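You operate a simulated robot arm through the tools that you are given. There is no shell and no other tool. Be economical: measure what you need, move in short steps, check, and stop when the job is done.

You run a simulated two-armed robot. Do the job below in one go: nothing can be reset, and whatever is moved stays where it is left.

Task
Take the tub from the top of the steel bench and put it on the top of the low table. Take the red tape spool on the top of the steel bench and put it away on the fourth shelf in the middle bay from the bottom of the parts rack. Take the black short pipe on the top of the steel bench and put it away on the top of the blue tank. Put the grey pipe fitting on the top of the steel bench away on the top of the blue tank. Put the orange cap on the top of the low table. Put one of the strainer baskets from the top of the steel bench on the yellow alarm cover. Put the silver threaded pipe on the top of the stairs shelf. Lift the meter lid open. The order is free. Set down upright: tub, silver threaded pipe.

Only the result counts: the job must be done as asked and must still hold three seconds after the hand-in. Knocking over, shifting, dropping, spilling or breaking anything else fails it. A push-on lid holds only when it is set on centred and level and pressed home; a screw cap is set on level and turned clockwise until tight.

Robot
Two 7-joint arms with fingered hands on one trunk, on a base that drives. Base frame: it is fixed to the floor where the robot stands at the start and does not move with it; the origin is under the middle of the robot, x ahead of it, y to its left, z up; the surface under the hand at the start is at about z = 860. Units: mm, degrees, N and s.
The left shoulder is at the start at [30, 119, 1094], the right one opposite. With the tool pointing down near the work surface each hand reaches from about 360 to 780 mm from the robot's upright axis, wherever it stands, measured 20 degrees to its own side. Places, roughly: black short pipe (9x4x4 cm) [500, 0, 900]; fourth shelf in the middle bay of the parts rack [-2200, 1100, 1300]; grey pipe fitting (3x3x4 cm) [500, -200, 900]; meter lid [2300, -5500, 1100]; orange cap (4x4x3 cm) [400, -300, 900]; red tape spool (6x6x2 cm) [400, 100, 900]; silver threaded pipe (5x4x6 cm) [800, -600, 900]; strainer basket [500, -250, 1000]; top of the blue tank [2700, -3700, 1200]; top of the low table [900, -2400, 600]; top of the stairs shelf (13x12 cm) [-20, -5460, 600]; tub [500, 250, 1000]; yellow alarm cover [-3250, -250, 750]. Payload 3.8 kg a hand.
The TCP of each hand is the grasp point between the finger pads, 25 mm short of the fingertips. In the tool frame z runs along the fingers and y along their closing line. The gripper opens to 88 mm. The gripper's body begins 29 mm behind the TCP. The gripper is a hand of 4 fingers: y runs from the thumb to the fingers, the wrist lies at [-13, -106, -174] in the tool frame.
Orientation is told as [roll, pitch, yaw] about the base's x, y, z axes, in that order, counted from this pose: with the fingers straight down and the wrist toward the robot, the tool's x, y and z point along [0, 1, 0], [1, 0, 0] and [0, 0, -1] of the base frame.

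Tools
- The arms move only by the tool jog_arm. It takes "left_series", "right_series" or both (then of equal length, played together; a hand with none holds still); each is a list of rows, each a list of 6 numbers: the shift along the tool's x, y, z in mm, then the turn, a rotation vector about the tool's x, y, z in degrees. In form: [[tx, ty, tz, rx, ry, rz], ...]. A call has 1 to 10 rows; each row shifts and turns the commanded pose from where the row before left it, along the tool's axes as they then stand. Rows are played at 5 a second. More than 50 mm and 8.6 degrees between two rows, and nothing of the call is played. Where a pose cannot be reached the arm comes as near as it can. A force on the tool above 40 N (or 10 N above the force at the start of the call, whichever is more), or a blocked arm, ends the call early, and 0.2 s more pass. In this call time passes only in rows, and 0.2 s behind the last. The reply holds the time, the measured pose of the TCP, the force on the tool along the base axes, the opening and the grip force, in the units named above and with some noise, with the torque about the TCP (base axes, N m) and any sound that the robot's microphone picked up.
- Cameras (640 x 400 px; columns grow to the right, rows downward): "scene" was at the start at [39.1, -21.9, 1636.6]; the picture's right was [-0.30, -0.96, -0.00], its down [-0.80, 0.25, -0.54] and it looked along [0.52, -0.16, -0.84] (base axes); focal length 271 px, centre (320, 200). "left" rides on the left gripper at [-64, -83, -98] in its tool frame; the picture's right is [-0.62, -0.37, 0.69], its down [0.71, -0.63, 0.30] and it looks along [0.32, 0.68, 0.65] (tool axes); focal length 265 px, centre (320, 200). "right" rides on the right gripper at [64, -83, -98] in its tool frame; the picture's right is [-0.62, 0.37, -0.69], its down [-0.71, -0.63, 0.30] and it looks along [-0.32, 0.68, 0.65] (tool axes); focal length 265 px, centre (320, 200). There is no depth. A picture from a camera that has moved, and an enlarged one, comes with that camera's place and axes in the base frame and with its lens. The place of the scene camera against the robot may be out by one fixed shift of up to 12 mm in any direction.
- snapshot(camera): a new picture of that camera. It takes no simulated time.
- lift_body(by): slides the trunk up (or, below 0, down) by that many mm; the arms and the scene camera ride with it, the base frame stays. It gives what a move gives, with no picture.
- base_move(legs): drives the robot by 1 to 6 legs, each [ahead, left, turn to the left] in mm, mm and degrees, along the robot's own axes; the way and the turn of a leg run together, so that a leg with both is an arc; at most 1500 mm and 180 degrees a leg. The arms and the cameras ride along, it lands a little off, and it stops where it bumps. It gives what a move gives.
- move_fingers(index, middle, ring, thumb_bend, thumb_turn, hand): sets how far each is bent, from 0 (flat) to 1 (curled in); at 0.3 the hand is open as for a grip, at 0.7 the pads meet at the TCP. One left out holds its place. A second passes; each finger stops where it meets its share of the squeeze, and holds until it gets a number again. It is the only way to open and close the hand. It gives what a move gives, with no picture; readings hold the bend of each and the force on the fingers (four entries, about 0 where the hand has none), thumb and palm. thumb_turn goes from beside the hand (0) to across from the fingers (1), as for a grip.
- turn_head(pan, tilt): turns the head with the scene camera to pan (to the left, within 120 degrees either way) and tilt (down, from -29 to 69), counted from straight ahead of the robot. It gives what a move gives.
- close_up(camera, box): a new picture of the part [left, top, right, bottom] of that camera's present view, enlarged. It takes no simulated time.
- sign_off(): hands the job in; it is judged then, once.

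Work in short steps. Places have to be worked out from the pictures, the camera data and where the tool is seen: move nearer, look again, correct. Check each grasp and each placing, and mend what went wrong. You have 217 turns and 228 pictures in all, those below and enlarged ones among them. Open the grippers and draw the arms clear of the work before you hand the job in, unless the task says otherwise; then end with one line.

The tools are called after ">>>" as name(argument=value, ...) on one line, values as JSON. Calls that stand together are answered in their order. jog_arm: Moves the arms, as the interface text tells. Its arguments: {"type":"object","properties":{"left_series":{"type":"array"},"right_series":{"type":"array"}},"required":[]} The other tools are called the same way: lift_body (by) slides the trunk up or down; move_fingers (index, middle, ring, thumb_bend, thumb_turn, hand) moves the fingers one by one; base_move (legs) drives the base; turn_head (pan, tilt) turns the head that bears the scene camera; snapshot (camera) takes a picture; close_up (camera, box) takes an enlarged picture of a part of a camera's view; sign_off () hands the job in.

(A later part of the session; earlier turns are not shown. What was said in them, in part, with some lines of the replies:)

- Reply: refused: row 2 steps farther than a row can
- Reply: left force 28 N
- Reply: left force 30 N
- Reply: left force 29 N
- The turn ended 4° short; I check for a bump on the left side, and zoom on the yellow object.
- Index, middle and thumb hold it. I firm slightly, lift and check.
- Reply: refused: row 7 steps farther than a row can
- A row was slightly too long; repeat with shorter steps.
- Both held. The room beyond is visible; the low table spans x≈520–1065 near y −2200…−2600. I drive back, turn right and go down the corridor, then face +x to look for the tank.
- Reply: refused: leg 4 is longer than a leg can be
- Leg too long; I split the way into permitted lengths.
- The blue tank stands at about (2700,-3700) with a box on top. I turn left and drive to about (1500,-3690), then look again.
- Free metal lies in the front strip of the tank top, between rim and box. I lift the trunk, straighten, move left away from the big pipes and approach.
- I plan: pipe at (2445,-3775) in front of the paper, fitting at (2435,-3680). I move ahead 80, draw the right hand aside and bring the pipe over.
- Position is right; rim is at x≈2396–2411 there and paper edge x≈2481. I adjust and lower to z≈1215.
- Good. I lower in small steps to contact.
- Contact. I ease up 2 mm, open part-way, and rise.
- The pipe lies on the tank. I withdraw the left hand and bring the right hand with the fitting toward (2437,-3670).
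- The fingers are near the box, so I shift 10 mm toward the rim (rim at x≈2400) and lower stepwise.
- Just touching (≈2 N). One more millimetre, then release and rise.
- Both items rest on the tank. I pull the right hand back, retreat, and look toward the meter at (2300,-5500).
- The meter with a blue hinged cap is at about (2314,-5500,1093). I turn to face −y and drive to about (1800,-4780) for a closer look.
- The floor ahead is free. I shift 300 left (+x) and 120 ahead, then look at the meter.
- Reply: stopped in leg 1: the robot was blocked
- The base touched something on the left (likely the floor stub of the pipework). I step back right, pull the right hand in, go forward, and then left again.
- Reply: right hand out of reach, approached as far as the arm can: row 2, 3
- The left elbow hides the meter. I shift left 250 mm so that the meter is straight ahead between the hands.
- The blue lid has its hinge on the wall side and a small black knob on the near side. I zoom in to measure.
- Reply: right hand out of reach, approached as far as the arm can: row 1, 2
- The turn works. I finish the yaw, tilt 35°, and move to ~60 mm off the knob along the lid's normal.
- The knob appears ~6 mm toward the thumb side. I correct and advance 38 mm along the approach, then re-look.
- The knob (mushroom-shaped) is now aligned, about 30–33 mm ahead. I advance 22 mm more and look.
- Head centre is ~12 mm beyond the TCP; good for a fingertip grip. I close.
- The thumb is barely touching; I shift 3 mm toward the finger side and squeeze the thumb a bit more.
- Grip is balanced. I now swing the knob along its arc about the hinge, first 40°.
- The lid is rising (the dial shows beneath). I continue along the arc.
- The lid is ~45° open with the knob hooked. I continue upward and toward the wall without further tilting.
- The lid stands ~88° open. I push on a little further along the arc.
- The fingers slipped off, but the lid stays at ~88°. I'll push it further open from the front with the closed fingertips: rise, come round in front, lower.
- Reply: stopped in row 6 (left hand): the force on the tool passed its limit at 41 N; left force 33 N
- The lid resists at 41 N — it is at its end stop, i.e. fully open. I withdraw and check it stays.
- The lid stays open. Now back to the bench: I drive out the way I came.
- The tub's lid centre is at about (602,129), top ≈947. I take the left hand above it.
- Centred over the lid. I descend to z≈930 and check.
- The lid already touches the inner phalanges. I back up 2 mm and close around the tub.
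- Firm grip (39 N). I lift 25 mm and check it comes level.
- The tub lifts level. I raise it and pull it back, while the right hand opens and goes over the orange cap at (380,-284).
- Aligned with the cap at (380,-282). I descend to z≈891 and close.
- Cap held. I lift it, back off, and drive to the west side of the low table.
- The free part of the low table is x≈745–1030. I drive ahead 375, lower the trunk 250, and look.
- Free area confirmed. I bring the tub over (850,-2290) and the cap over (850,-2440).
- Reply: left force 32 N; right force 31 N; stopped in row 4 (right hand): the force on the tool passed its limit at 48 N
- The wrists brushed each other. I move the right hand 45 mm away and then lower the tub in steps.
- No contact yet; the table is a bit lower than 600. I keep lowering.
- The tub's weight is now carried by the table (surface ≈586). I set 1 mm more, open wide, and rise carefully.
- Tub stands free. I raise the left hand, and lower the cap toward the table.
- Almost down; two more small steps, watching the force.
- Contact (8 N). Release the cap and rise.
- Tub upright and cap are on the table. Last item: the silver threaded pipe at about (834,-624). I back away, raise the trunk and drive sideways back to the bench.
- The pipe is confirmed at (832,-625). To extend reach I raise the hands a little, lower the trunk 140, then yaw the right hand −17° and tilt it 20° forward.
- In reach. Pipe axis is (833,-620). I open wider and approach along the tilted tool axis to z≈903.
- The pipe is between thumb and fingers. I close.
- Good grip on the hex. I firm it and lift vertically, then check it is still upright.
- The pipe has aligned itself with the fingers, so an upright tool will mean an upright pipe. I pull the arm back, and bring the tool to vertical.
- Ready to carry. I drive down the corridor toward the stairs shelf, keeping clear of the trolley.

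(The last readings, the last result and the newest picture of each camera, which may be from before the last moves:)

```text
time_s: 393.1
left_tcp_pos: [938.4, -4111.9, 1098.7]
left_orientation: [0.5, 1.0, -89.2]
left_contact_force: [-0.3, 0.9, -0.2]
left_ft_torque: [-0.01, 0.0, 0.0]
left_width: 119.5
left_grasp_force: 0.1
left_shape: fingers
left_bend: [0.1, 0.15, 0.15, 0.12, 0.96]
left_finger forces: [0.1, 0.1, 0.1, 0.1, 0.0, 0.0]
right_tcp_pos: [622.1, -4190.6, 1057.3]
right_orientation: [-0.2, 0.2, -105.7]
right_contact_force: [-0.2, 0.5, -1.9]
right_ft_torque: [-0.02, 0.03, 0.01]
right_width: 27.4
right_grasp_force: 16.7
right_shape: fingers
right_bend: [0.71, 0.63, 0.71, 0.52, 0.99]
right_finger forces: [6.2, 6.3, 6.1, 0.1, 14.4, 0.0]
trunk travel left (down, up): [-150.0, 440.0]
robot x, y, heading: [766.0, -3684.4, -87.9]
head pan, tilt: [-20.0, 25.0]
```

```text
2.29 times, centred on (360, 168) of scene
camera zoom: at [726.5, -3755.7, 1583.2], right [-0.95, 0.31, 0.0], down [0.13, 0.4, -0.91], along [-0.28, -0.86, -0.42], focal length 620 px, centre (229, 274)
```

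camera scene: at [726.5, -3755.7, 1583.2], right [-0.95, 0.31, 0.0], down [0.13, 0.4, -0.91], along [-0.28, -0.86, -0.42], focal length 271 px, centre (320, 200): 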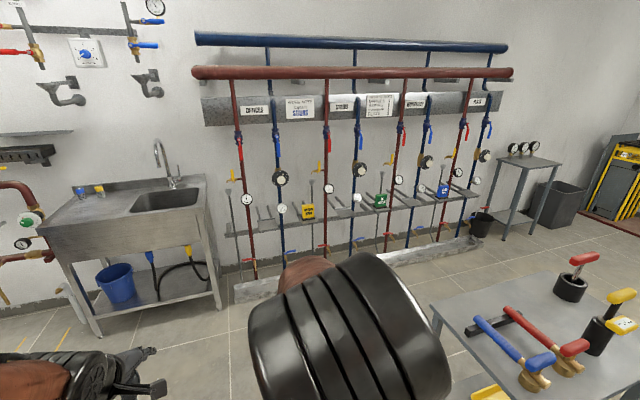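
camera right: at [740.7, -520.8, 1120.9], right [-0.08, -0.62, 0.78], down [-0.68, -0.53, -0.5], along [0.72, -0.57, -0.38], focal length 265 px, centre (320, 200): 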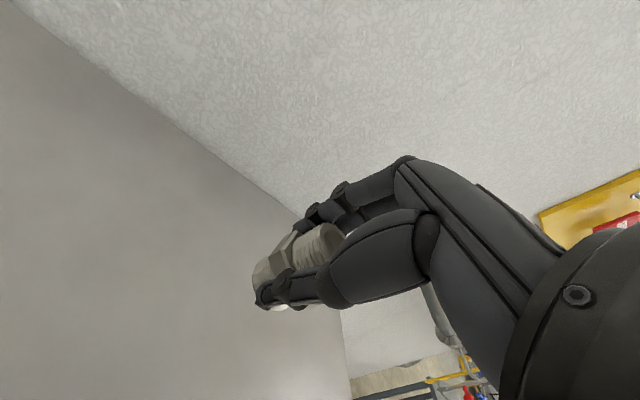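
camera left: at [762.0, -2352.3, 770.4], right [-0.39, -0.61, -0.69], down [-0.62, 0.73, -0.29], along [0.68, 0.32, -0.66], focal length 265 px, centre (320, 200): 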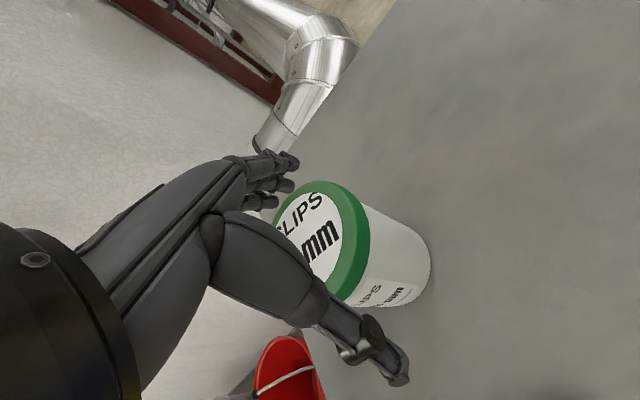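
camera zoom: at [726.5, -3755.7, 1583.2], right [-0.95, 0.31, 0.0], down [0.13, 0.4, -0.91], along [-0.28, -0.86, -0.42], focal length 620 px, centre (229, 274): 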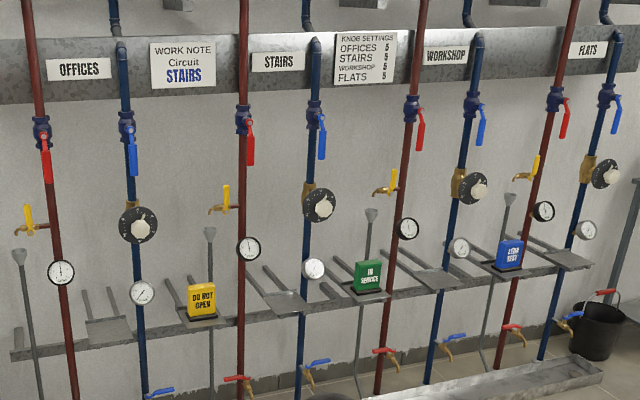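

The "STAIRS" shelf is the small empty ledge between that circuit's red and blue pipes, near (-20,-5460,~620). I drive in between trolley and manifold.

>>> base_move(legs=[[1000, 0, -2], [0, -640, 0]])

>>> turn_head(pan=0, tilt=45)

>>> snapshot(camera="scene")

>>> snapshot(camera="right")

```text
time_s: 401.6
left_tcp_pos: [265.7, -5134.0, 1099.7]
left_orientation: [0.5, 0.9, -92.2]
left_contact_force: [-0.4, -0.1, 1.0]
left_ft_torque: [0.01, -0.01, 0.01]
left_width: 119.3
left_grasp_force: 0.1
left_shape: fingers
left_bend: [0.1, 0.15, 0.15, 0.12, 0.96]
left_finger forces: [0.0, 0.0, 0.0, 0.0, 0.1, 0.0]
right_tcp_pos: [-52.7, -5195.2, 1058.0]
right_orientation: [-0.1, 0.0, -108.8]
right_contact_force: [-0.1, -0.1, -0.2]
right_ft_torque: [-0.02, -0.01, 0.01]
right_width: 27.3
right_grasp_force: 16.7
right_shape: fingers
right_bend: [0.71, 0.63, 0.71, 0.52, 0.99]
right_finger forces: [6.3, 6.5, 6.3, 0.1, 14.6, 0.0]
trunk travel left (down, up): [-150.0, 440.0]
robot x, y, heading: [116.7, -4700.6, -91.0]
head pan, tilt: [-20.0, 25.0]
```

```text
time_s: 402.5
left_tcp_pos: [266.8, -5133.5, 1099.0]
left_orientation: [0.5, 1.0, -92.2]
left_contact_force: [0.6, 0.6, 0.2]
left_ft_torque: [-0.01, 0.01, -0.02]
left_width: 119.8
left_grasp_force: 0.1
left_shape: fingers
left_bend: [0.1, 0.15, 0.15, 0.12, 0.96]
left_finger forces: [0.1, 0.1, 0.0, 0.0, 0.0, 0.0]
right_tcp_pos: [-53.3, -5194.3, 1057.5]
right_orientation: [-0.2, 0.1, -109.0]
right_contact_force: [1.2, -0.2, -2.0]
right_ft_torque: [-0.02, -0.01, -0.01]
right_width: 27.3
right_grasp_force: 16.5
right_shape: fingers
right_bend: [0.71, 0.63, 0.71, 0.52, 0.99]
right_finger forces: [6.2, 6.6, 6.2, 0.0, 14.6, 0.0]
trunk travel left (down, up): [-150.0, 440.0]
robot x, y, heading: [116.1, -4701.0, -91.0]
head pan, tilt: [0.0, 45.0]
```

```text
65 pictures are left
camera scene: at [106.5, -4761.9, 1552.7], right [-1.0, 0.02, 0.0], down [0.02, 0.71, -0.71], along [-0.02, -0.71, -0.71], focal length 271 px, centre (320, 200)
```

scene: 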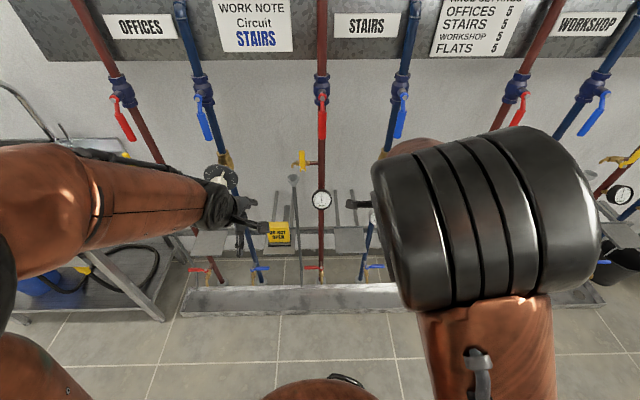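

```text
64 pictures are left
camera right: at [35.4, -5137.6, 1155.3], right [-0.7, -0.15, 0.69], down [-0.47, 0.83, -0.3], along [-0.53, -0.54, -0.65], focal length 265 px, centre (320, 200)
```

right: 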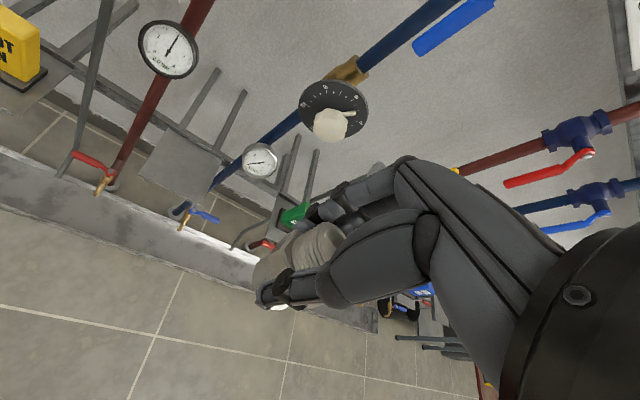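

>>> close_up(camera="right", box=[90, 40, 330, 240])

>>> close_up(camera="scene", box=[260, 160, 420, 290])

```text
2.00 times, centred on (210, 140) of right
camera zoom: at [35.4, -5137.6, 1155.3], right [-0.7, -0.15, 0.69], down [-0.47, 0.83, -0.3], along [-0.53, -0.54, -0.65], focal length 531 px, centre (540, 320)
```

zoom: 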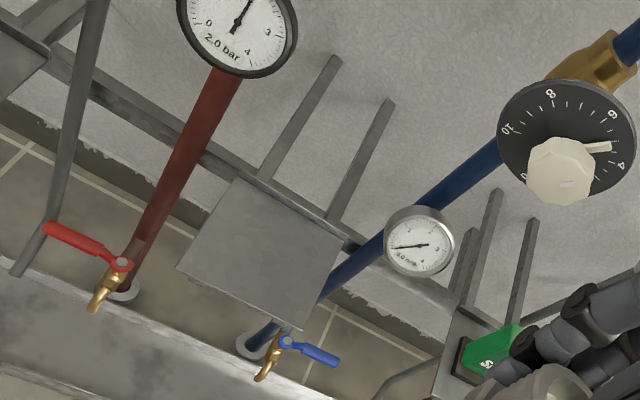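

```text
3.08 times, centred on (340, 225) of scene
camera zoom: at [106.5, -4761.9, 1552.7], right [-1.0, 0.02, 0.0], down [0.02, 0.71, -0.71], along [-0.02, -0.71, -0.71], focal length 834 px, centre (258, 123)
```

zoom: 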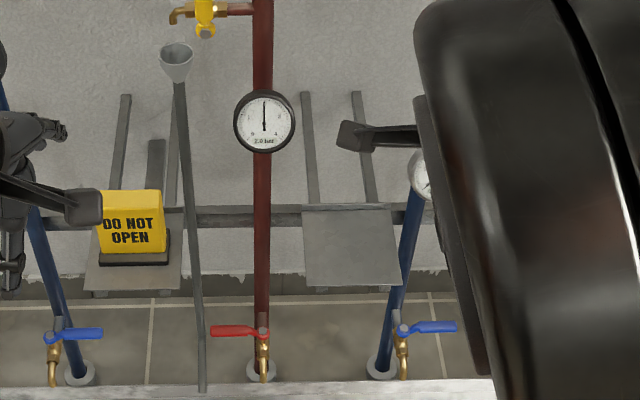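

Shelf measured: x −83…33, y −5515…−5392, top ≈618, between gauges. I lower the trunk 145, straighten the right hand's yaw and pull it in a little, then advance.

>>> lift_body(by=-145)

>>> jog_arm(right_series=[[0, -30, 0, 0, 0, 0], [0, -30, 0, 0, 0, 0], [0, 0, 0, 0, 0, -8], [0, 0, 0, 0, 0, -8], [0, 0, 0, 0, 0, -2.5]])

>>> base_move(legs=[[120, 0, 1]])

>>> snapshot(camera="right")

>>> snapshot(camera="scene")

```text
time_s: 404.2
left_tcp_pos: [266.3, -5133.2, 954.3]
left_orientation: [0.5, 1.0, -92.3]
left_contact_force: [0.3, 0.7, 0.1]
left_ft_torque: [0.03, -0.01, -0.04]
left_width: 119.4
left_grasp_force: 0.0
left_shape: fingers
left_bend: [0.1, 0.15, 0.15, 0.12, 0.96]
left_finger forces: [0.0, 0.0, 0.0, 0.1, 0.1, 0.1]
right_tcp_pos: [-53.5, -5194.1, 912.2]
right_orientation: [-0.2, 0.1, -108.9]
right_contact_force: [-0.4, 0.0, -0.9]
right_ft_torque: [-0.02, 0.0, 0.0]
right_width: 27.1
right_grasp_force: 16.0
right_shape: fingers
right_bend: [0.71, 0.63, 0.71, 0.52, 0.99]
right_finger forces: [6.2, 6.3, 6.1, 0.0, 14.5, 0.0]
trunk travel left (down, up): [-5.0, 585.0]
robot x, y, heading: [115.0, -4701.2, -91.0]
head pan, tilt: [0.0, 45.0]
```

```text
time_s: 405.4
left_tcp_pos: [266.4, -5133.7, 953.6]
left_orientation: [0.6, 1.0, -92.2]
left_contact_force: [0.3, -0.5, -0.4]
left_ft_torque: [-0.02, 0.01, 0.0]
left_width: 119.6
left_grasp_force: 0.1
left_shape: fingers
left_bend: [0.1, 0.15, 0.15, 0.12, 0.96]
left_finger forces: [0.1, 0.1, 0.0, 0.0, 0.0, 0.0]
right_tcp_pos: [-33.4, -5137.2, 912.6]
right_orientation: [-0.2, 0.3, -90.3]
right_contact_force: [0.1, 0.4, -0.7]
right_ft_torque: [-0.05, -0.05, -0.01]
right_width: 27.5
right_grasp_force: 16.2
right_shape: fingers
right_bend: [0.71, 0.63, 0.71, 0.52, 0.99]
right_finger forces: [6.2, 6.5, 6.3, 0.0, 14.4, 0.1]
trunk travel left (down, up): [-5.0, 585.0]
robot x, y, heading: [113.6, -4695.7, -91.1]
head pan, tilt: [0.0, 45.0]
```

```text
time_s: 406.6
left_tcp_pos: [271.3, -5252.2, 953.4]
left_orientation: [0.5, 1.1, -91.4]
left_contact_force: [-0.5, -0.4, -0.2]
left_ft_torque: [0.0, 0.02, -0.01]
left_width: 119.5
left_grasp_force: 0.1
left_shape: fingers
left_bend: [0.1, 0.15, 0.15, 0.12, 0.96]
left_finger forces: [0.0, 0.0, 0.0, 0.0, 0.1, 0.1]
right_tcp_pos: [-28.3, -5261.9, 911.7]
right_orientation: [-0.2, 0.3, -89.4]
right_contact_force: [-0.1, 0.0, -2.2]
right_ft_torque: [0.01, -0.01, 0.01]
right_width: 27.4
right_grasp_force: 16.8
right_shape: fingers
right_bend: [0.71, 0.63, 0.71, 0.52, 0.99]
right_finger forces: [6.2, 6.5, 6.2, 0.0, 14.5, 0.1]
trunk travel left (down, up): [-5.0, 585.0]
robot x, y, heading: [113.2, -4818.9, -90.1]
head pan, tilt: [0.0, 45.0]
```

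```text
61 pictures are left
camera right: at [36.1, -5179.0, 1009.9], right [-0.61, -0.38, 0.69], down [-0.72, 0.62, -0.3], along [-0.32, -0.68, -0.66], focal length 265 px, centre (320, 200)
```

right: 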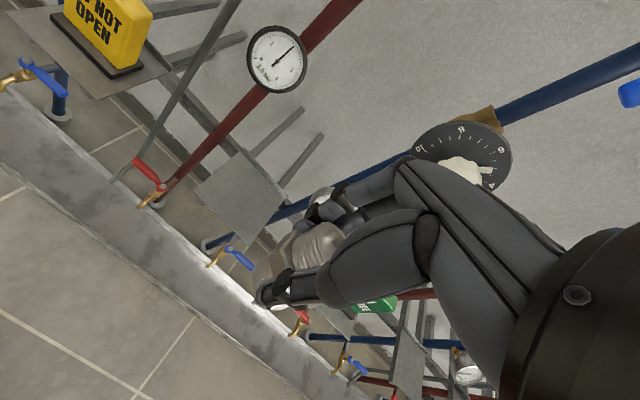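

```text
60 pictures are left
camera scene: at [106.0, -4884.6, 1407.6], right [-1.0, 0.0, 0.0], down [0.0, 0.71, -0.71], along [0.0, -0.71, -0.71], focal length 271 px, centre (320, 200)
```

scene: 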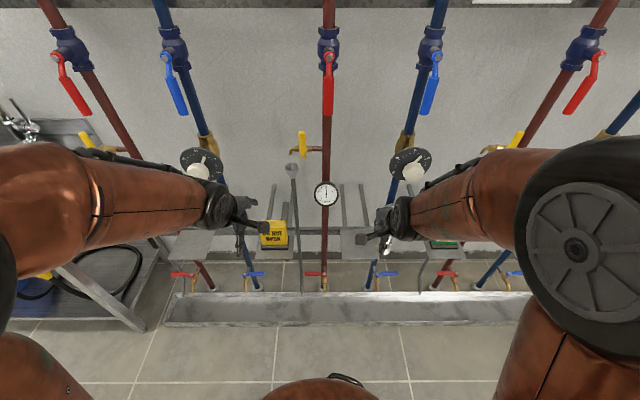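

Shelf centre re-measured at (-24,-5450). I lower the right hand in front of the manifold to z≈700 and look again.

>>> jog_arm(right_series=[[4, 0, 45, 0, 0, 0], [0, 0, 45, 0, 0, 0], [0, 0, 45, 0, 0, 0], [0, 0, 45, 0, 0, 0], [0, 0, 30, 0, 0, 0]])

>>> snapshot(camera="right")

>>> snapshot(camera="scene")

```text
time_s: 407.8
left_tcp_pos: [272.0, -5253.1, 954.4]
left_orientation: [0.4, 1.0, -91.4]
left_contact_force: [-0.5, 0.6, 0.2]
left_ft_torque: [-0.01, -0.02, 0.0]
left_width: 119.5
left_grasp_force: 0.1
left_shape: fingers
left_bend: [0.1, 0.15, 0.15, 0.12, 0.96]
left_finger forces: [0.0, 0.0, 0.1, 0.0, 0.0, 0.0]
right_tcp_pos: [-26.4, -5261.7, 703.3]
right_orientation: [-0.1, 0.3, -89.4]
right_contact_force: [0.0, -0.5, -1.3]
right_ft_torque: [-0.02, 0.03, -0.02]
right_width: 26.9
right_grasp_force: 16.4
right_shape: fingers
right_bend: [0.71, 0.64, 0.71, 0.52, 0.99]
right_finger forces: [6.2, 6.5, 6.2, 0.0, 14.2, 0.1]
trunk travel left (down, up): [-5.0, 585.0]
robot x, y, heading: [115.0, -4822.0, -90.3]
head pan, tilt: [0.0, 45.0]
```

```text
59 pictures are left
camera right: at [38.0, -5178.4, 801.4], right [-0.61, -0.38, 0.69], down [-0.72, 0.62, -0.3], along [-0.32, -0.68, -0.66], focal length 265 px, centre (320, 200)
```

right: 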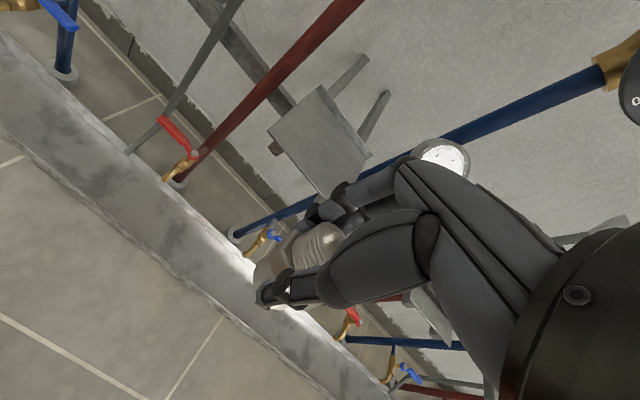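

```text
58 pictures are left
camera scene: at [106.0, -4883.2, 1407.7], right [-1.0, 0.0, 0.0], down [0.0, 0.71, -0.71], along [0.0, -0.71, -0.71], focal length 271 px, centre (320, 200)
```

scene: 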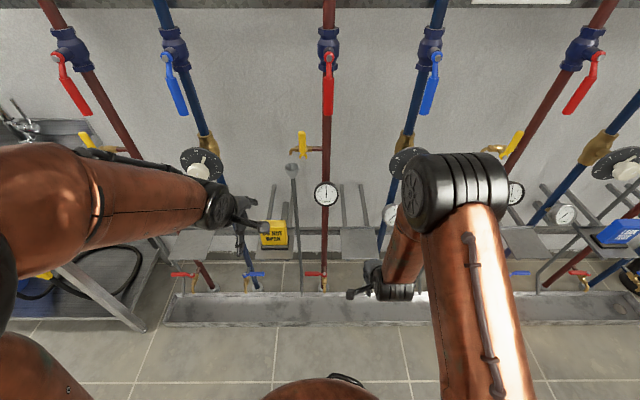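

Path is open: blue gauge edge at x≈−75, so I bias to x≈−15. I move in halfway and check arm clearance.

>>> jog_arm(right_series=[[6, 30, 0, 0, 0, 0], [5, 35, 0, 0, 0, 0], [0, 35, 0, 0, 0, 0]])

>>> snapshot(camera="right")

>>> snapshot(camera="scene")

```text
time_s: 408.6
left_tcp_pos: [272.5, -5251.6, 953.4]
left_orientation: [0.5, 1.0, -91.2]
left_contact_force: [0.6, 0.2, -0.6]
left_ft_torque: [-0.02, 0.0, 0.03]
left_width: 119.3
left_grasp_force: 0.1
left_shape: fingers
left_bend: [0.1, 0.15, 0.15, 0.12, 0.96]
left_finger forces: [0.0, 0.1, 0.1, 0.1, 0.1, 0.0]
right_tcp_pos: [-10.7, -5360.4, 703.5]
right_orientation: [-0.2, 0.3, -89.3]
right_contact_force: [0.5, 0.4, -1.9]
right_ft_torque: [0.02, -0.01, -0.01]
right_width: 26.9
right_grasp_force: 15.8
right_shape: fingers
right_bend: [0.71, 0.64, 0.71, 0.52, 0.99]
right_finger forces: [6.2, 6.4, 6.2, 0.0, 14.2, 0.1]
trunk travel left (down, up): [-5.0, 585.0]
robot x, y, heading: [116.6, -4817.2, -90.2]
head pan, tilt: [0.0, 45.0]
```

```text
57 pictures are left
camera right: at [54.3, -5277.6, 800.5], right [-0.61, -0.38, 0.69], down [-0.72, 0.62, -0.3], along [-0.32, -0.68, -0.66], focal length 265 px, centre (320, 200)
```

right: 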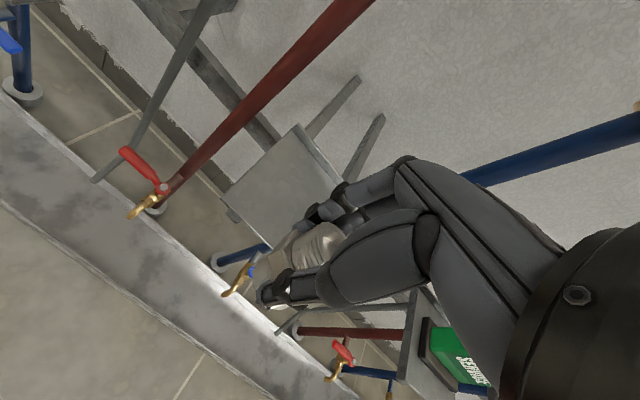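

```text
56 pictures are left
camera scene: at [106.0, -4883.2, 1407.7], right [-1.0, 0.0, 0.0], down [0.0, 0.71, -0.71], along [0.0, -0.71, -0.71], focal length 271 px, centre (320, 200)
```

scene: 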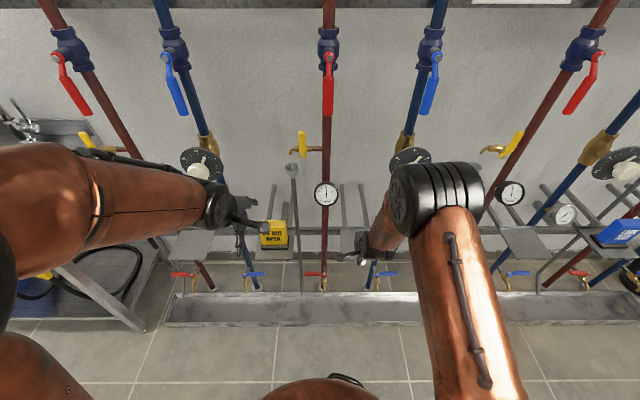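

Elbow is high and well back; the forearm is clear. I go in the rest of the way at x≈−13.

>>> jog_arm(right_series=[[-2, 30, 0, 0, 0, 0], [0, 30, 0, 0, 0, 0], [0, 28, 0, 0, 0, 0]])

>>> snapshot(camera="right")

>>> close_up(camera="scene", box=[280, 150, 460, 290])

```text
time_s: 409.4
left_tcp_pos: [272.3, -5253.2, 953.8]
left_orientation: [0.5, 1.0, -91.4]
left_contact_force: [-0.8, 0.1, 0.8]
left_ft_torque: [-0.01, -0.05, 0.02]
left_width: 119.4
left_grasp_force: 0.1
left_shape: fingers
left_bend: [0.1, 0.15, 0.15, 0.12, 0.96]
left_finger forces: [0.0, 0.0, 0.0, 0.0, 0.1, 0.0]
right_tcp_pos: [-13.4, -5450.7, 703.3]
right_orientation: [-0.2, 0.2, -89.4]
right_contact_force: [0.2, 0.0, -1.4]
right_ft_torque: [-0.02, 0.0, -0.03]
right_width: 26.7
right_grasp_force: 16.9
right_shape: fingers
right_bend: [0.71, 0.64, 0.71, 0.52, 0.99]
right_finger forces: [6.2, 6.2, 6.2, 0.1, 14.1, 0.0]
trunk travel left (down, up): [-5.0, 585.0]
robot x, y, heading: [114.8, -4819.6, -90.2]
head pan, tilt: [0.0, 45.0]
```

```text
55 pictures are left
camera right: at [50.3, -5366.8, 801.2], right [-0.61, -0.38, 0.69], down [-0.72, 0.62, -0.3], along [-0.32, -0.68, -0.66], focal length 265 px, centre (320, 200)
```

right: 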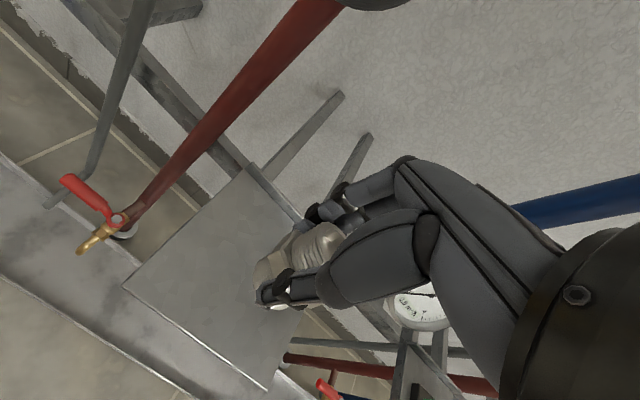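

```text
2.86 times, centred on (370, 220) of scene
camera zoom: at [106.0, -4883.2, 1407.7], right [-1.0, 0.0, 0.0], down [0.0, 0.71, -0.71], along [0.0, -0.71, -0.71], focal length 775 px, centre (177, 143)
```

zoom: 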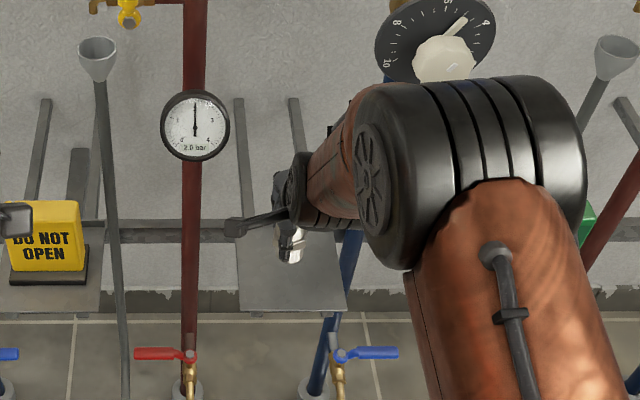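

Centred above the shelf. I lower to z≈674, then in small steps.

>>> jog_arm(right_series=[[-3, 0, 15, 0, 0, 0], [0, 0, 10, 0, 0, 0], [0, 0, 5, 0, 0, 0]])

>>> close_up(camera="right", box=[160, 170, 400, 320])

```text
time_s: 410.2
left_tcp_pos: [272.7, -5252.6, 954.0]
left_orientation: [0.6, 1.0, -91.2]
left_contact_force: [-0.4, 0.4, 0.4]
left_ft_torque: [0.0, -0.01, 0.03]
left_width: 119.6
left_grasp_force: 0.1
left_shape: fingers
left_bend: [0.1, 0.15, 0.15, 0.12, 0.96]
left_finger forces: [0.0, 0.0, 0.0, 0.0, 0.0, 0.0]
right_tcp_pos: [-16.2, -5449.2, 673.3]
right_orientation: [-0.3, 0.2, -89.4]
right_contact_force: [-0.4, 0.2, -1.2]
right_ft_torque: [-0.03, -0.03, 0.01]
right_width: 27.1
right_grasp_force: 16.5
right_shape: fingers
right_bend: [0.71, 0.64, 0.71, 0.52, 0.99]
right_finger forces: [6.2, 6.3, 6.3, 0.0, 14.1, 0.0]
trunk travel left (down, up): [-5.0, 585.0]
robot x, y, heading: [113.0, -4816.1, -90.3]
head pan, tilt: [0.0, 45.0]
```

```text
2.67 times, centred on (280, 245) of right
camera zoom: at [47.6, -5365.8, 770.9], right [-0.61, -0.38, 0.69], down [-0.72, 0.62, -0.3], along [-0.32, -0.68, -0.66], focal length 708 px, centre (427, 80)
```

zoom: 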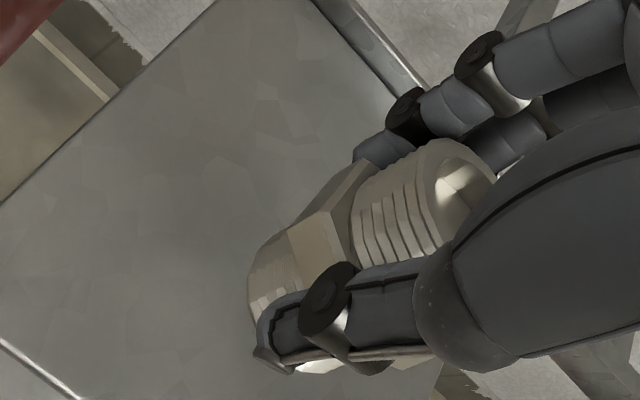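

Comparing views, the pipe kept most of its original attitude in the grip, so it leans ~14° now that the tool is vertical. I raise slightly and tilt the hand forward again 15° and check.

>>> jog_arm(right_series=[[0, 0, -14, 0, 0, 0], [0, 0, 0, -7.5, 0, 0], [0, 0, 0, -7.5, 0, 0]])

>>> close_up(camera="right", box=[200, 180, 392, 300])

>>> close_up(camera="scene", box=[310, 200, 406, 260])

```text
time_s: 411.0
left_tcp_pos: [271.7, -5252.7, 954.3]
left_orientation: [0.5, 1.0, -91.3]
left_contact_force: [0.3, -0.2, 0.9]
left_ft_torque: [-0.02, 0.01, -0.02]
left_width: 119.5
left_grasp_force: 0.0
left_shape: fingers
left_bend: [0.1, 0.15, 0.15, 0.12, 0.96]
left_finger forces: [0.0, 0.0, 0.0, 0.1, 0.1, 0.1]
right_tcp_pos: [-15.1, -5448.4, 685.2]
right_orientation: [-0.2, -14.9, -89.4]
right_contact_force: [0.9, 0.8, -1.5]
right_ft_torque: [0.02, 0.03, 0.0]
right_width: 27.0
right_grasp_force: 16.6
right_shape: fingers
right_bend: [0.71, 0.64, 0.71, 0.52, 0.99]
right_finger forces: [6.2, 6.4, 6.4, 0.0, 14.3, 0.1]
trunk travel left (down, up): [-5.0, 585.0]
robot x, y, heading: [118.2, -4818.5, -90.4]
head pan, tilt: [0.0, 45.0]
```

```text
3.33 times, centred on (296, 240) of right
camera zoom: at [48.3, -5342.7, 758.6], right [-0.62, -0.18, 0.77], down [-0.72, 0.52, -0.45], along [-0.32, -0.83, -0.46], focal length 885 px, centre (400, 67)
```

zoom: 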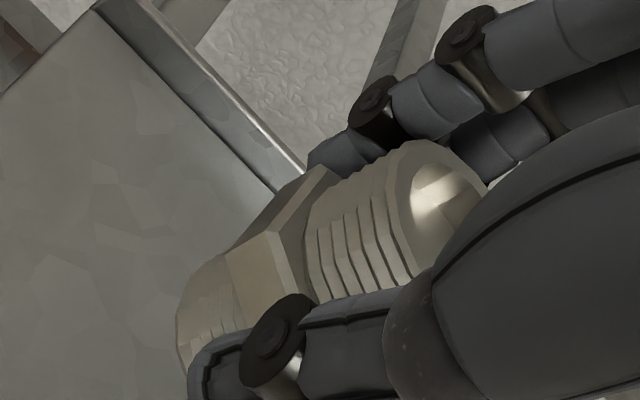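

```text
6.67 times, centred on (358, 230) of scene
camera zoom: at [106.0, -4882.9, 1407.7], right [-1.0, 0.0, 0.0], down [0.0, 0.71, -0.71], along [0.0, -0.71, -0.71], focal length 1808 px, centre (67, 0)
```

zoom: 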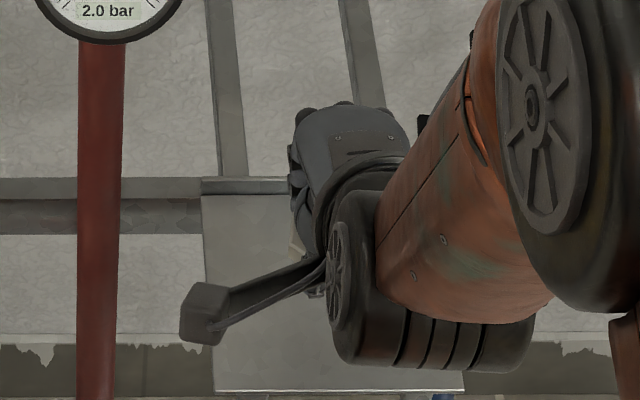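

The hex edges now match the projected vertical within ~1°. I lower straight down to contact.

>>> jog_arm(right_series=[[0, -2.6, 9.7, 0, 0, 0], [0, -1.6, 5.8, 0, 0, 0], [0, -0.8, 2.9, 0, 0, 0]])

>>> jog_arm(right_series=[[0, -0.5, 1.9, 0, 0, 0], [0, -0.5, 1.9, 0, 0, 0]])

>>> close_up(camera="right", box=[200, 180, 392, 300])

```text
time_s: 411.8
left_tcp_pos: [271.9, -5252.2, 954.0]
left_orientation: [0.6, 1.1, -91.3]
left_contact_force: [-0.1, -0.6, -0.1]
left_ft_torque: [0.02, 0.0, -0.02]
left_width: 119.7
left_grasp_force: 0.1
left_shape: fingers
left_bend: [0.1, 0.15, 0.15, 0.12, 0.96]
left_finger forces: [0.0, 0.1, 0.0, 0.0, 0.0, 0.0]
right_tcp_pos: [-16.3, -5447.1, 666.1]
right_orientation: [-0.2, -14.8, -89.3]
right_contact_force: [0.7, 0.8, -1.1]
right_ft_torque: [0.01, -0.03, -0.05]
right_width: 26.8
right_grasp_force: 16.4
right_shape: fingers
right_bend: [0.71, 0.64, 0.71, 0.52, 0.99]
right_finger forces: [6.2, 6.3, 6.4, 0.0, 14.3, 0.0]
trunk travel left (down, up): [-5.0, 585.0]
robot x, y, heading: [114.3, -4818.6, -90.2]
head pan, tilt: [0.0, 45.0]
```

```text
time_s: 412.4
left_tcp_pos: [271.0, -5252.0, 955.1]
left_orientation: [0.5, 1.0, -91.4]
left_contact_force: [0.3, 0.2, -0.1]
left_ft_torque: [-0.01, 0.02, 0.02]
left_width: 119.4
left_grasp_force: 0.0
left_shape: fingers
left_bend: [0.1, 0.15, 0.15, 0.12, 0.96]
left_finger forces: [0.0, 0.0, 0.1, 0.0, 0.0, 0.0]
right_tcp_pos: [-15.7, -5446.2, 662.1]
right_orientation: [-0.2, -14.9, -89.4]
right_contact_force: [-0.2, 0.0, -1.6]
right_ft_torque: [0.0, 0.01, 0.02]
right_width: 26.9
right_grasp_force: 16.9
right_shape: fingers
right_bend: [0.71, 0.64, 0.71, 0.52, 0.99]
right_finger forces: [6.1, 6.3, 6.4, 0.0, 14.3, 0.0]
trunk travel left (down, up): [-5.0, 585.0]
robot x, y, heading: [111.9, -4824.7, -90.2]
head pan, tilt: [0.0, 45.0]
```

```text
3.33 times, centred on (296, 240) of right
camera zoom: at [47.3, -5341.2, 735.3], right [-0.62, -0.19, 0.77], down [-0.72, 0.52, -0.45], along [-0.32, -0.83, -0.46], focal length 885 px, centre (400, 67)
```

zoom: 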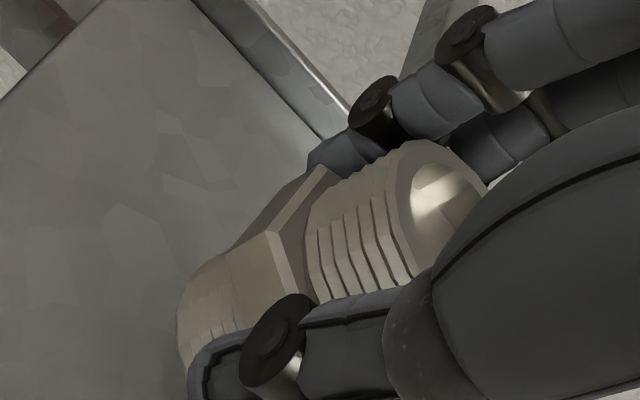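

>>> jog_arm(right_series=[[0, -0.5, 1.9, 0, 0, 0], [0, -0.5, 1.9, 0, 0, 0], [0, -0.4, 1.4, 0, 0, 0]])

```text
time_s: 413.2
left_tcp_pos: [272.0, -5253.1, 954.2]
left_orientation: [0.5, 1.0, -91.2]
left_contact_force: [-0.1, 0.3, 0.1]
left_ft_torque: [-0.03, 0.02, 0.0]
left_width: 119.5
left_grasp_force: 0.0
left_shape: fingers
left_bend: [0.1, 0.15, 0.15, 0.12, 0.96]
left_finger forces: [0.0, 0.0, 0.1, 0.0, 0.1, 0.0]
right_tcp_pos: [-18.1, -5447.2, 656.0]
right_orientation: [-0.3, -14.7, -89.4]
right_contact_force: [0.3, 0.4, -0.5]
right_ft_torque: [0.05, 0.0, 0.03]
right_width: 27.1
right_grasp_force: 16.5
right_shape: fingers
right_bend: [0.71, 0.64, 0.71, 0.52, 0.99]
right_finger forces: [6.1, 6.3, 6.4, 0.0, 14.2, 0.0]
trunk travel left (down, up): [-5.0, 585.0]
robot x, y, heading: [116.3, -4821.5, -90.4]
head pan, tilt: [0.0, 45.0]
```

>>> jog_arm(right_series=[[0, -0.5, 1.9, 0, 0, 0], [0, -0.5, 1.9, 0, 0, 0]])

>>> close_up(camera="right", box=[180, 200, 372, 320])

```text
time_s: 413.8
left_tcp_pos: [272.5, -5252.6, 954.5]
left_orientation: [0.6, 1.1, -91.3]
left_contact_force: [-0.8, -0.3, 0.0]
left_ft_torque: [0.0, -0.01, 0.01]
left_width: 119.4
left_grasp_force: 0.0
left_shape: fingers
left_bend: [0.1, 0.15, 0.15, 0.12, 0.96]
left_finger forces: [0.0, 0.1, 0.0, 0.1, 0.1, 0.0]
right_tcp_pos: [-16.9, -5447.7, 652.9]
right_orientation: [-0.2, -14.8, -89.4]
right_contact_force: [0.1, 0.5, -1.4]
right_ft_torque: [0.02, -0.01, -0.01]
right_width: 26.7
right_grasp_force: 16.5
right_shape: fingers
right_bend: [0.71, 0.64, 0.71, 0.52, 0.99]
right_finger forces: [6.2, 6.3, 6.4, 0.0, 14.2, 0.0]
trunk travel left (down, up): [-5.0, 585.0]
robot x, y, heading: [111.6, -4821.0, -90.1]
head pan, tilt: [0.0, 45.0]
```

```text
3.33 times, centred on (276, 260) of right
camera zoom: at [46.8, -5341.9, 726.2], right [-0.62, -0.19, 0.77], down [-0.72, 0.52, -0.45], along [-0.32, -0.83, -0.46], focal length 885 px, centre (467, 0)
```

zoom: 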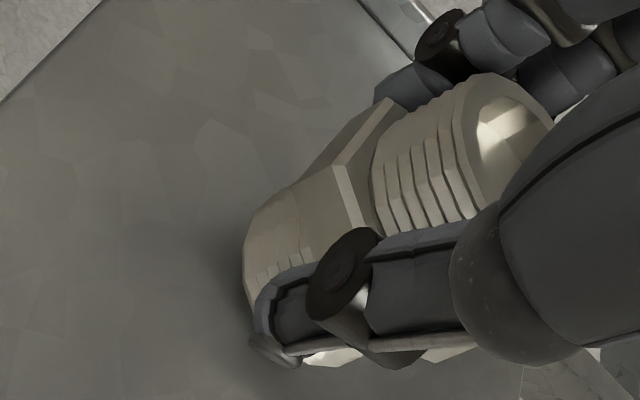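

>>> jog_arm(right_series=[[0, -0.5, 1.9, 0, 0, 0], [0, -0.5, 1.9, 0, 0, 0]])

>>> jog_arm(right_series=[[0, -0.5, 1.9, 0, 0, 0]])

```text
time_s: 414.4
left_tcp_pos: [272.7, -5251.8, 953.7]
left_orientation: [0.5, 1.0, -91.3]
left_contact_force: [0.2, 0.5, 0.7]
left_ft_torque: [0.03, -0.01, 0.03]
left_width: 119.4
left_grasp_force: 0.0
left_shape: fingers
left_bend: [0.1, 0.15, 0.15, 0.12, 0.96]
left_finger forces: [0.0, 0.0, 0.1, 0.0, 0.0, 0.1]
right_tcp_pos: [-16.5, -5448.2, 649.7]
right_orientation: [-0.1, -14.7, -89.5]
right_contact_force: [-0.2, -0.2, -1.2]
right_ft_torque: [0.03, 0.01, 0.0]
right_width: 27.0
right_grasp_force: 16.3
right_shape: fingers
right_bend: [0.71, 0.64, 0.71, 0.52, 0.99]
right_finger forces: [6.2, 6.3, 6.3, 0.0, 14.3, 0.0]
trunk travel left (down, up): [-5.0, 585.0]
robot x, y, heading: [114.9, -4819.2, -90.1]
head pan, tilt: [0.0, 45.0]
```

```text
time_s: 414.8
left_tcp_pos: [270.8, -5252.7, 953.9]
left_orientation: [0.5, 1.1, -91.3]
left_contact_force: [-0.1, 0.7, -0.7]
left_ft_torque: [0.02, 0.03, -0.01]
left_width: 119.7
left_grasp_force: 0.0
left_shape: fingers
left_bend: [0.1, 0.15, 0.15, 0.12, 0.96]
left_finger forces: [0.1, 0.1, 0.1, 0.1, 0.1, 0.1]
right_tcp_pos: [-17.7, -5448.0, 647.7]
right_orientation: [-0.1, -14.9, -89.4]
right_contact_force: [0.2, -0.5, -1.1]
right_ft_torque: [0.0, -0.05, 0.05]
right_width: 26.9
right_grasp_force: 16.4
right_shape: fingers
right_bend: [0.71, 0.64, 0.71, 0.52, 0.99]
right_finger forces: [6.1, 6.3, 6.4, 0.1, 14.2, 0.1]
trunk travel left (down, up): [-5.0, 585.0]
robot x, y, heading: [116.8, -4820.6, -90.1]
head pan, tilt: [0.0, 45.0]
```

>>> jog_arm(right_series=[[0, -0.5, 1.9, 0, 0, 0], [0, -0.5, 1.9, 0, 0, 0], [0, -0.4, 1.4, 0, 0, 0]])

>>> close_up(camera="right", box=[180, 200, 372, 320])

```text
time_s: 415.6
left_tcp_pos: [272.3, -5252.2, 954.5]
left_orientation: [0.5, 1.0, -91.3]
left_contact_force: [-0.4, -0.3, 0.6]
left_ft_torque: [-0.05, 0.04, -0.02]
left_width: 119.2
left_grasp_force: 0.0
left_shape: fingers
left_bend: [0.1, 0.15, 0.15, 0.12, 0.96]
left_finger forces: [0.0, 0.1, 0.0, 0.1, 0.0, 0.0]
right_tcp_pos: [-17.4, -5447.7, 644.6]
right_orientation: [-0.2, -15.2, -89.5]
right_contact_force: [-3.2, -0.2, 13.2]
right_ft_torque: [0.07, 0.06, 0.0]
right_width: 26.4
right_grasp_force: 18.4
right_shape: fingers
right_bend: [0.71, 0.64, 0.71, 0.53, 0.99]
right_finger forces: [6.2, 7.2, 8.5, 0.0, 14.6, 0.0]
trunk travel left (down, up): [-5.0, 585.0]
robot x, y, heading: [110.4, -4822.9, -90.4]
head pan, tilt: [0.0, 45.0]
```

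```text
3.33 times, centred on (276, 260) of right
camera zoom: at [46.8, -5341.7, 716.7], right [-0.62, -0.18, 0.77], down [-0.72, 0.52, -0.46], along [-0.32, -0.83, -0.45], focal length 885 px, centre (467, 0)
```

zoom: 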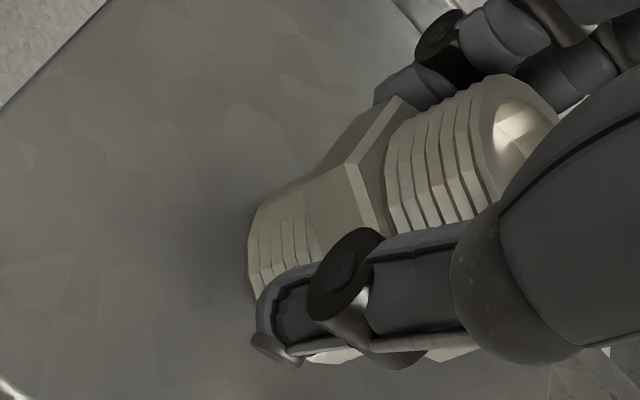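

Firm contact (13 N) and the axis reads vertical. I ease 1 mm and open gently.

>>> jog_arm(right_series=[[0, 0.4, -1.4, 0, 0, 0]])

>>> move_fingers(hand="right", index=0.5, middle=0.5, ring=0.5, thumb_bend=0.42)

>>> close_up(camera="right", box=[180, 180, 420, 330])

```text
time_s: 416.0
left_tcp_pos: [271.9, -5251.2, 955.1]
left_orientation: [0.6, 1.0, -91.4]
left_contact_force: [-0.3, -0.4, 0.4]
left_ft_torque: [0.0, 0.01, 0.01]
left_width: 119.5
left_grasp_force: 0.1
left_shape: fingers
left_bend: [0.1, 0.15, 0.15, 0.12, 0.96]
left_finger forces: [0.0, 0.0, 0.0, 0.0, 0.0, 0.0]
right_tcp_pos: [-15.2, -5446.4, 643.5]
right_orientation: [-0.3, -15.0, -89.4]
right_contact_force: [-3.0, -1.1, 9.9]
right_ft_torque: [-0.03, 0.03, 0.03]
right_width: 26.2
right_grasp_force: 18.2
right_shape: fingers
right_bend: [0.71, 0.63, 0.71, 0.53, 0.99]
right_finger forces: [7.0, 7.6, 8.4, 0.0, 14.3, 0.1]
trunk travel left (down, up): [-5.0, 585.0]
robot x, y, heading: [116.7, -4819.0, -90.5]
head pan, tilt: [0.0, 45.0]
```

```text
time_s: 417.0
left_tcp_pos: [272.0, -5252.0, 955.1]
left_orientation: [0.6, 0.9, -91.3]
left_contact_force: [-0.7, 0.3, 1.3]
left_ft_torque: [-0.01, 0.01, 0.0]
left_width: 119.4
left_grasp_force: 0.1
left_shape: fingers
left_bend: [0.1, 0.15, 0.15, 0.12, 0.96]
left_finger forces: [0.1, 0.1, 0.0, 0.1, 0.0, 0.0]
right_tcp_pos: [-15.9, -5446.0, 644.0]
right_orientation: [-0.2, -14.8, -89.4]
right_contact_force: [0.1, -0.2, 0.5]
right_ft_torque: [0.02, 0.0, -0.01]
right_width: 49.6
right_grasp_force: 0.2
right_shape: fingers
right_bend: [0.5, 0.5, 0.5, 0.42, 0.99]
right_finger forces: [0.1, 0.1, 0.0, 0.0, 0.0, 0.0]
trunk travel left (down, up): [-5.0, 585.0]
robot x, y, heading: [110.3, -4821.8, -90.4]
head pan, tilt: [0.0, 45.0]
```

```text
2.67 times, centred on (300, 255) of right
camera zoom: at [47.4, -5340.9, 716.6], right [-0.62, -0.19, 0.77], down [-0.72, 0.52, -0.45], along [-0.32, -0.83, -0.46], focal length 708 px, centre (373, 53)
```

zoom: 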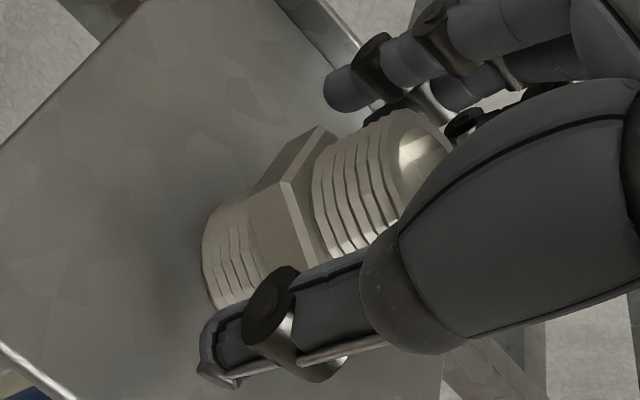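

The pipe stands by itself. I open slightly more and rise straight up, then withdraw toward me.

>>> move_fingers(hand="right", index=0.42, middle=0.42, ring=0.42, thumb_bend=0.36)

>>> jog_arm(right_series=[[0, 2.6, -9.7, 0, 0, 0], [0, 5.2, -19.3, 0, 0, 0], [0, 6.5, -24.2, 0, 0, 0], [0, 6.5, -24.2, 0, 0, 0]])

>>> snapshot(camera="right")

```text
time_s: 418.0
left_tcp_pos: [271.6, -5252.4, 953.9]
left_orientation: [0.5, 1.1, -91.3]
left_contact_force: [-0.6, 0.2, 0.3]
left_ft_torque: [-0.01, 0.0, -0.01]
left_width: 119.4
left_grasp_force: 0.0
left_shape: fingers
left_bend: [0.1, 0.15, 0.15, 0.12, 0.96]
left_finger forces: [0.0, 0.1, 0.1, 0.1, 0.0, 0.0]
right_tcp_pos: [-16.5, -5446.7, 643.1]
right_orientation: [-0.3, -14.8, -89.4]
right_contact_force: [0.1, 0.7, -0.3]
right_ft_torque: [-0.03, -0.03, 0.01]
right_width: 65.2
right_grasp_force: 0.0
right_shape: fingers
right_bend: [0.42, 0.42, 0.42, 0.36, 0.98]
right_finger forces: [0.1, 0.1, 0.0, 0.0, 0.0, 0.0]
trunk travel left (down, up): [-5.0, 585.0]
robot x, y, heading: [114.1, -4822.2, -90.2]
head pan, tilt: [0.0, 45.0]
```

```text
time_s: 419.0
left_tcp_pos: [272.4, -5252.6, 955.2]
left_orientation: [0.5, 0.9, -91.3]
left_contact_force: [0.8, 0.5, -0.6]
left_ft_torque: [0.03, -0.02, 0.01]
left_width: 119.5
left_grasp_force: 0.0
left_shape: fingers
left_bend: [0.1, 0.15, 0.15, 0.12, 0.96]
left_finger forces: [0.0, 0.0, 0.0, 0.1, 0.0, 0.0]
right_tcp_pos: [-17.9, -5448.3, 722.4]
right_orientation: [-0.2, -14.7, -89.4]
right_contact_force: [0.2, -0.6, 0.5]
right_ft_torque: [0.02, 0.05, -0.03]
right_width: 64.9
right_grasp_force: 0.0
right_shape: fingers
right_bend: [0.42, 0.42, 0.42, 0.36, 0.98]
right_finger forces: [0.0, 0.1, 0.0, 0.1, 0.1, 0.0]
trunk travel left (down, up): [-5.0, 585.0]
robot x, y, heading: [113.3, -4820.3, -90.2]
head pan, tilt: [0.0, 45.0]
```

```text
46 pictures are left
camera right: at [46.4, -5342.4, 795.9], right [-0.62, -0.19, 0.77], down [-0.72, 0.52, -0.45], along [-0.32, -0.83, -0.46], focal length 265 px, centre (320, 200)
```

right: 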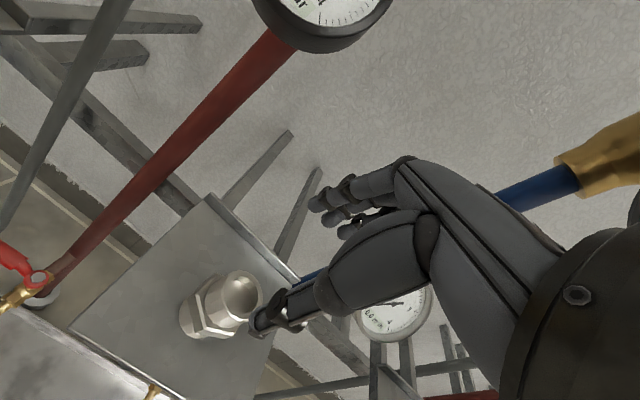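

Pipe is upright on the stairs shelf. I withdraw the hand horizontally and back the robot off, then check.

>>> jog_arm(right_series=[[0, -38.6, -10.4, 0, 0, 0], [0, -38.6, -10.4, 0, 0, 0], [0, -38.6, -10.4, 0, 0, 0], [0, -38.6, -10.4, 0, 0, 0], [0, -38.6, -10.4, 0, 0, 0]])

>>> base_move(legs=[[-110, 0, 0]])

>>> close_up(camera="scene", box=[260, 150, 420, 270])

>>> snapshot(camera="right")

```text
time_s: 420.2
left_tcp_pos: [271.6, -5252.0, 953.7]
left_orientation: [0.5, 1.0, -91.3]
left_contact_force: [0.3, 0.1, -0.2]
left_ft_torque: [0.02, -0.02, -0.02]
left_width: 119.5
left_grasp_force: 0.0
left_shape: fingers
left_bend: [0.1, 0.15, 0.15, 0.12, 0.96]
left_finger forces: [0.0, 0.1, 0.0, 0.1, 0.0, 0.0]
right_tcp_pos: [-18.0, -5247.7, 723.0]
right_orientation: [-0.1, -14.8, -89.5]
right_contact_force: [0.8, -0.1, -0.3]
right_ft_torque: [-0.02, 0.02, 0.01]
right_width: 65.2
right_grasp_force: 0.1
right_shape: fingers
right_bend: [0.42, 0.42, 0.42, 0.36, 0.98]
right_finger forces: [0.0, 0.0, 0.1, 0.0, 0.1, 0.0]
trunk travel left (down, up): [-5.0, 585.0]
robot x, y, heading: [114.8, -4816.0, -90.1]
head pan, tilt: [0.0, 45.0]
```

```text
time_s: 421.4
left_tcp_pos: [274.3, -5137.5, 954.0]
left_orientation: [0.6, 0.9, -91.2]
left_contact_force: [0.5, 0.6, 0.0]
left_ft_torque: [-0.02, 0.0, 0.01]
left_width: 119.6
left_grasp_force: 0.1
left_shape: fingers
left_bend: [0.1, 0.15, 0.15, 0.12, 0.96]
left_finger forces: [0.0, 0.0, 0.0, 0.0, 0.0, 0.1]
right_tcp_pos: [-16.1, -5133.3, 724.8]
right_orientation: [-0.1, -15.0, -89.3]
right_contact_force: [-0.1, 0.2, 0.0]
right_ft_torque: [-0.05, 0.01, -0.01]
right_width: 65.1
right_grasp_force: 0.0
right_shape: fingers
right_bend: [0.42, 0.42, 0.42, 0.36, 0.98]
right_finger forces: [0.0, 0.0, 0.0, 0.0, 0.0, 0.0]
trunk travel left (down, up): [-5.0, 585.0]
robot x, y, heading: [112.3, -4708.1, -89.9]
head pan, tilt: [0.0, 45.0]
```

```text
3.33 times, centred on (340, 210) of scene
camera zoom: at [106.6, -4767.6, 1407.8], right [-1.0, 0.0, 0.0], down [0.0, 0.71, -0.71], along [0.0, -0.71, -0.71], focal length 904 px, centre (253, 167)
```

zoom: 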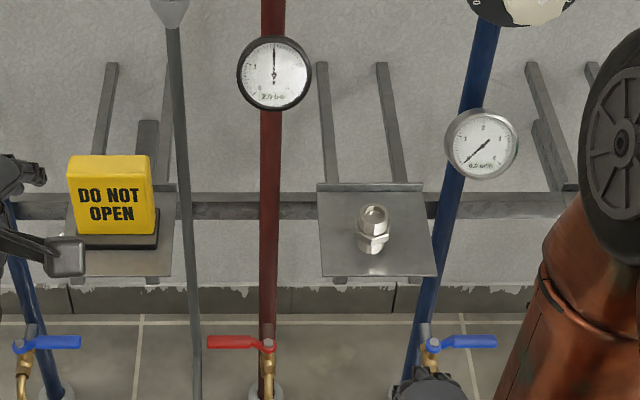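

```text
44 pictures are left
camera right: at [46.8, -5027.7, 797.0], right [-0.62, -0.19, 0.77], down [-0.72, 0.52, -0.45], along [-0.32, -0.83, -0.46], focal length 265 px, centre (320, 200)
```

right: 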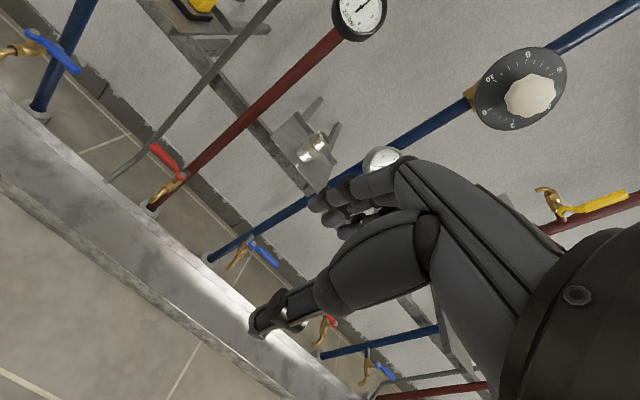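

All items are placed. A last glance at the meter lid from here.

>>> turn_head(pan=72, tilt=8)

>>> close_up(camera="scene", box=[240, 150, 400, 250])

```text
time_s: 422.9
left_tcp_pos: [274.0, -5139.6, 954.8]
left_orientation: [0.6, 1.0, -91.3]
left_contact_force: [0.6, -0.9, 0.9]
left_ft_torque: [0.04, 0.03, 0.01]
left_width: 119.7
left_grasp_force: 0.1
left_shape: fingers
left_bend: [0.1, 0.15, 0.15, 0.12, 0.96]
left_finger forces: [0.0, 0.1, 0.0, 0.0, 0.0, 0.0]
right_tcp_pos: [-18.2, -5133.8, 723.2]
right_orientation: [-0.2, -14.8, -89.3]
right_contact_force: [-0.6, -0.6, -0.3]
right_ft_torque: [-0.01, -0.02, 0.0]
right_width: 64.9
right_grasp_force: 0.1
right_shape: fingers
right_bend: [0.42, 0.42, 0.42, 0.36, 0.98]
right_finger forces: [0.0, 0.1, 0.0, 0.0, 0.0, 0.0]
trunk travel left (down, up): [-5.0, 585.0]
robot x, y, heading: [117.3, -4704.3, -90.1]
head pan, tilt: [72.0, 8.0]
```

```text
4.00 times, centred on (320, 200) of scene
camera zoom: at [194.8, -4716.8, 1465.9], right [-0.31, -0.95, 0.0], down [-0.13, 0.04, -0.99], along [0.94, -0.31, -0.14], focal length 1085 px, centre (320, 200)
```

zoom: 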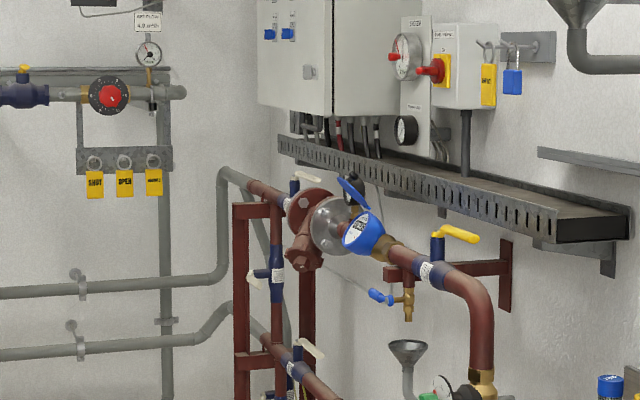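

The meter lid stands open, every item is in place, both hands are open and clear. I hand the job in.

>>> sign_off()

```text
The job is handed in.
```

All eight tasks are done and handed in: every item is in its place, the tub and the silver threaded pipe are upright, and the meter lid is open against its stop.
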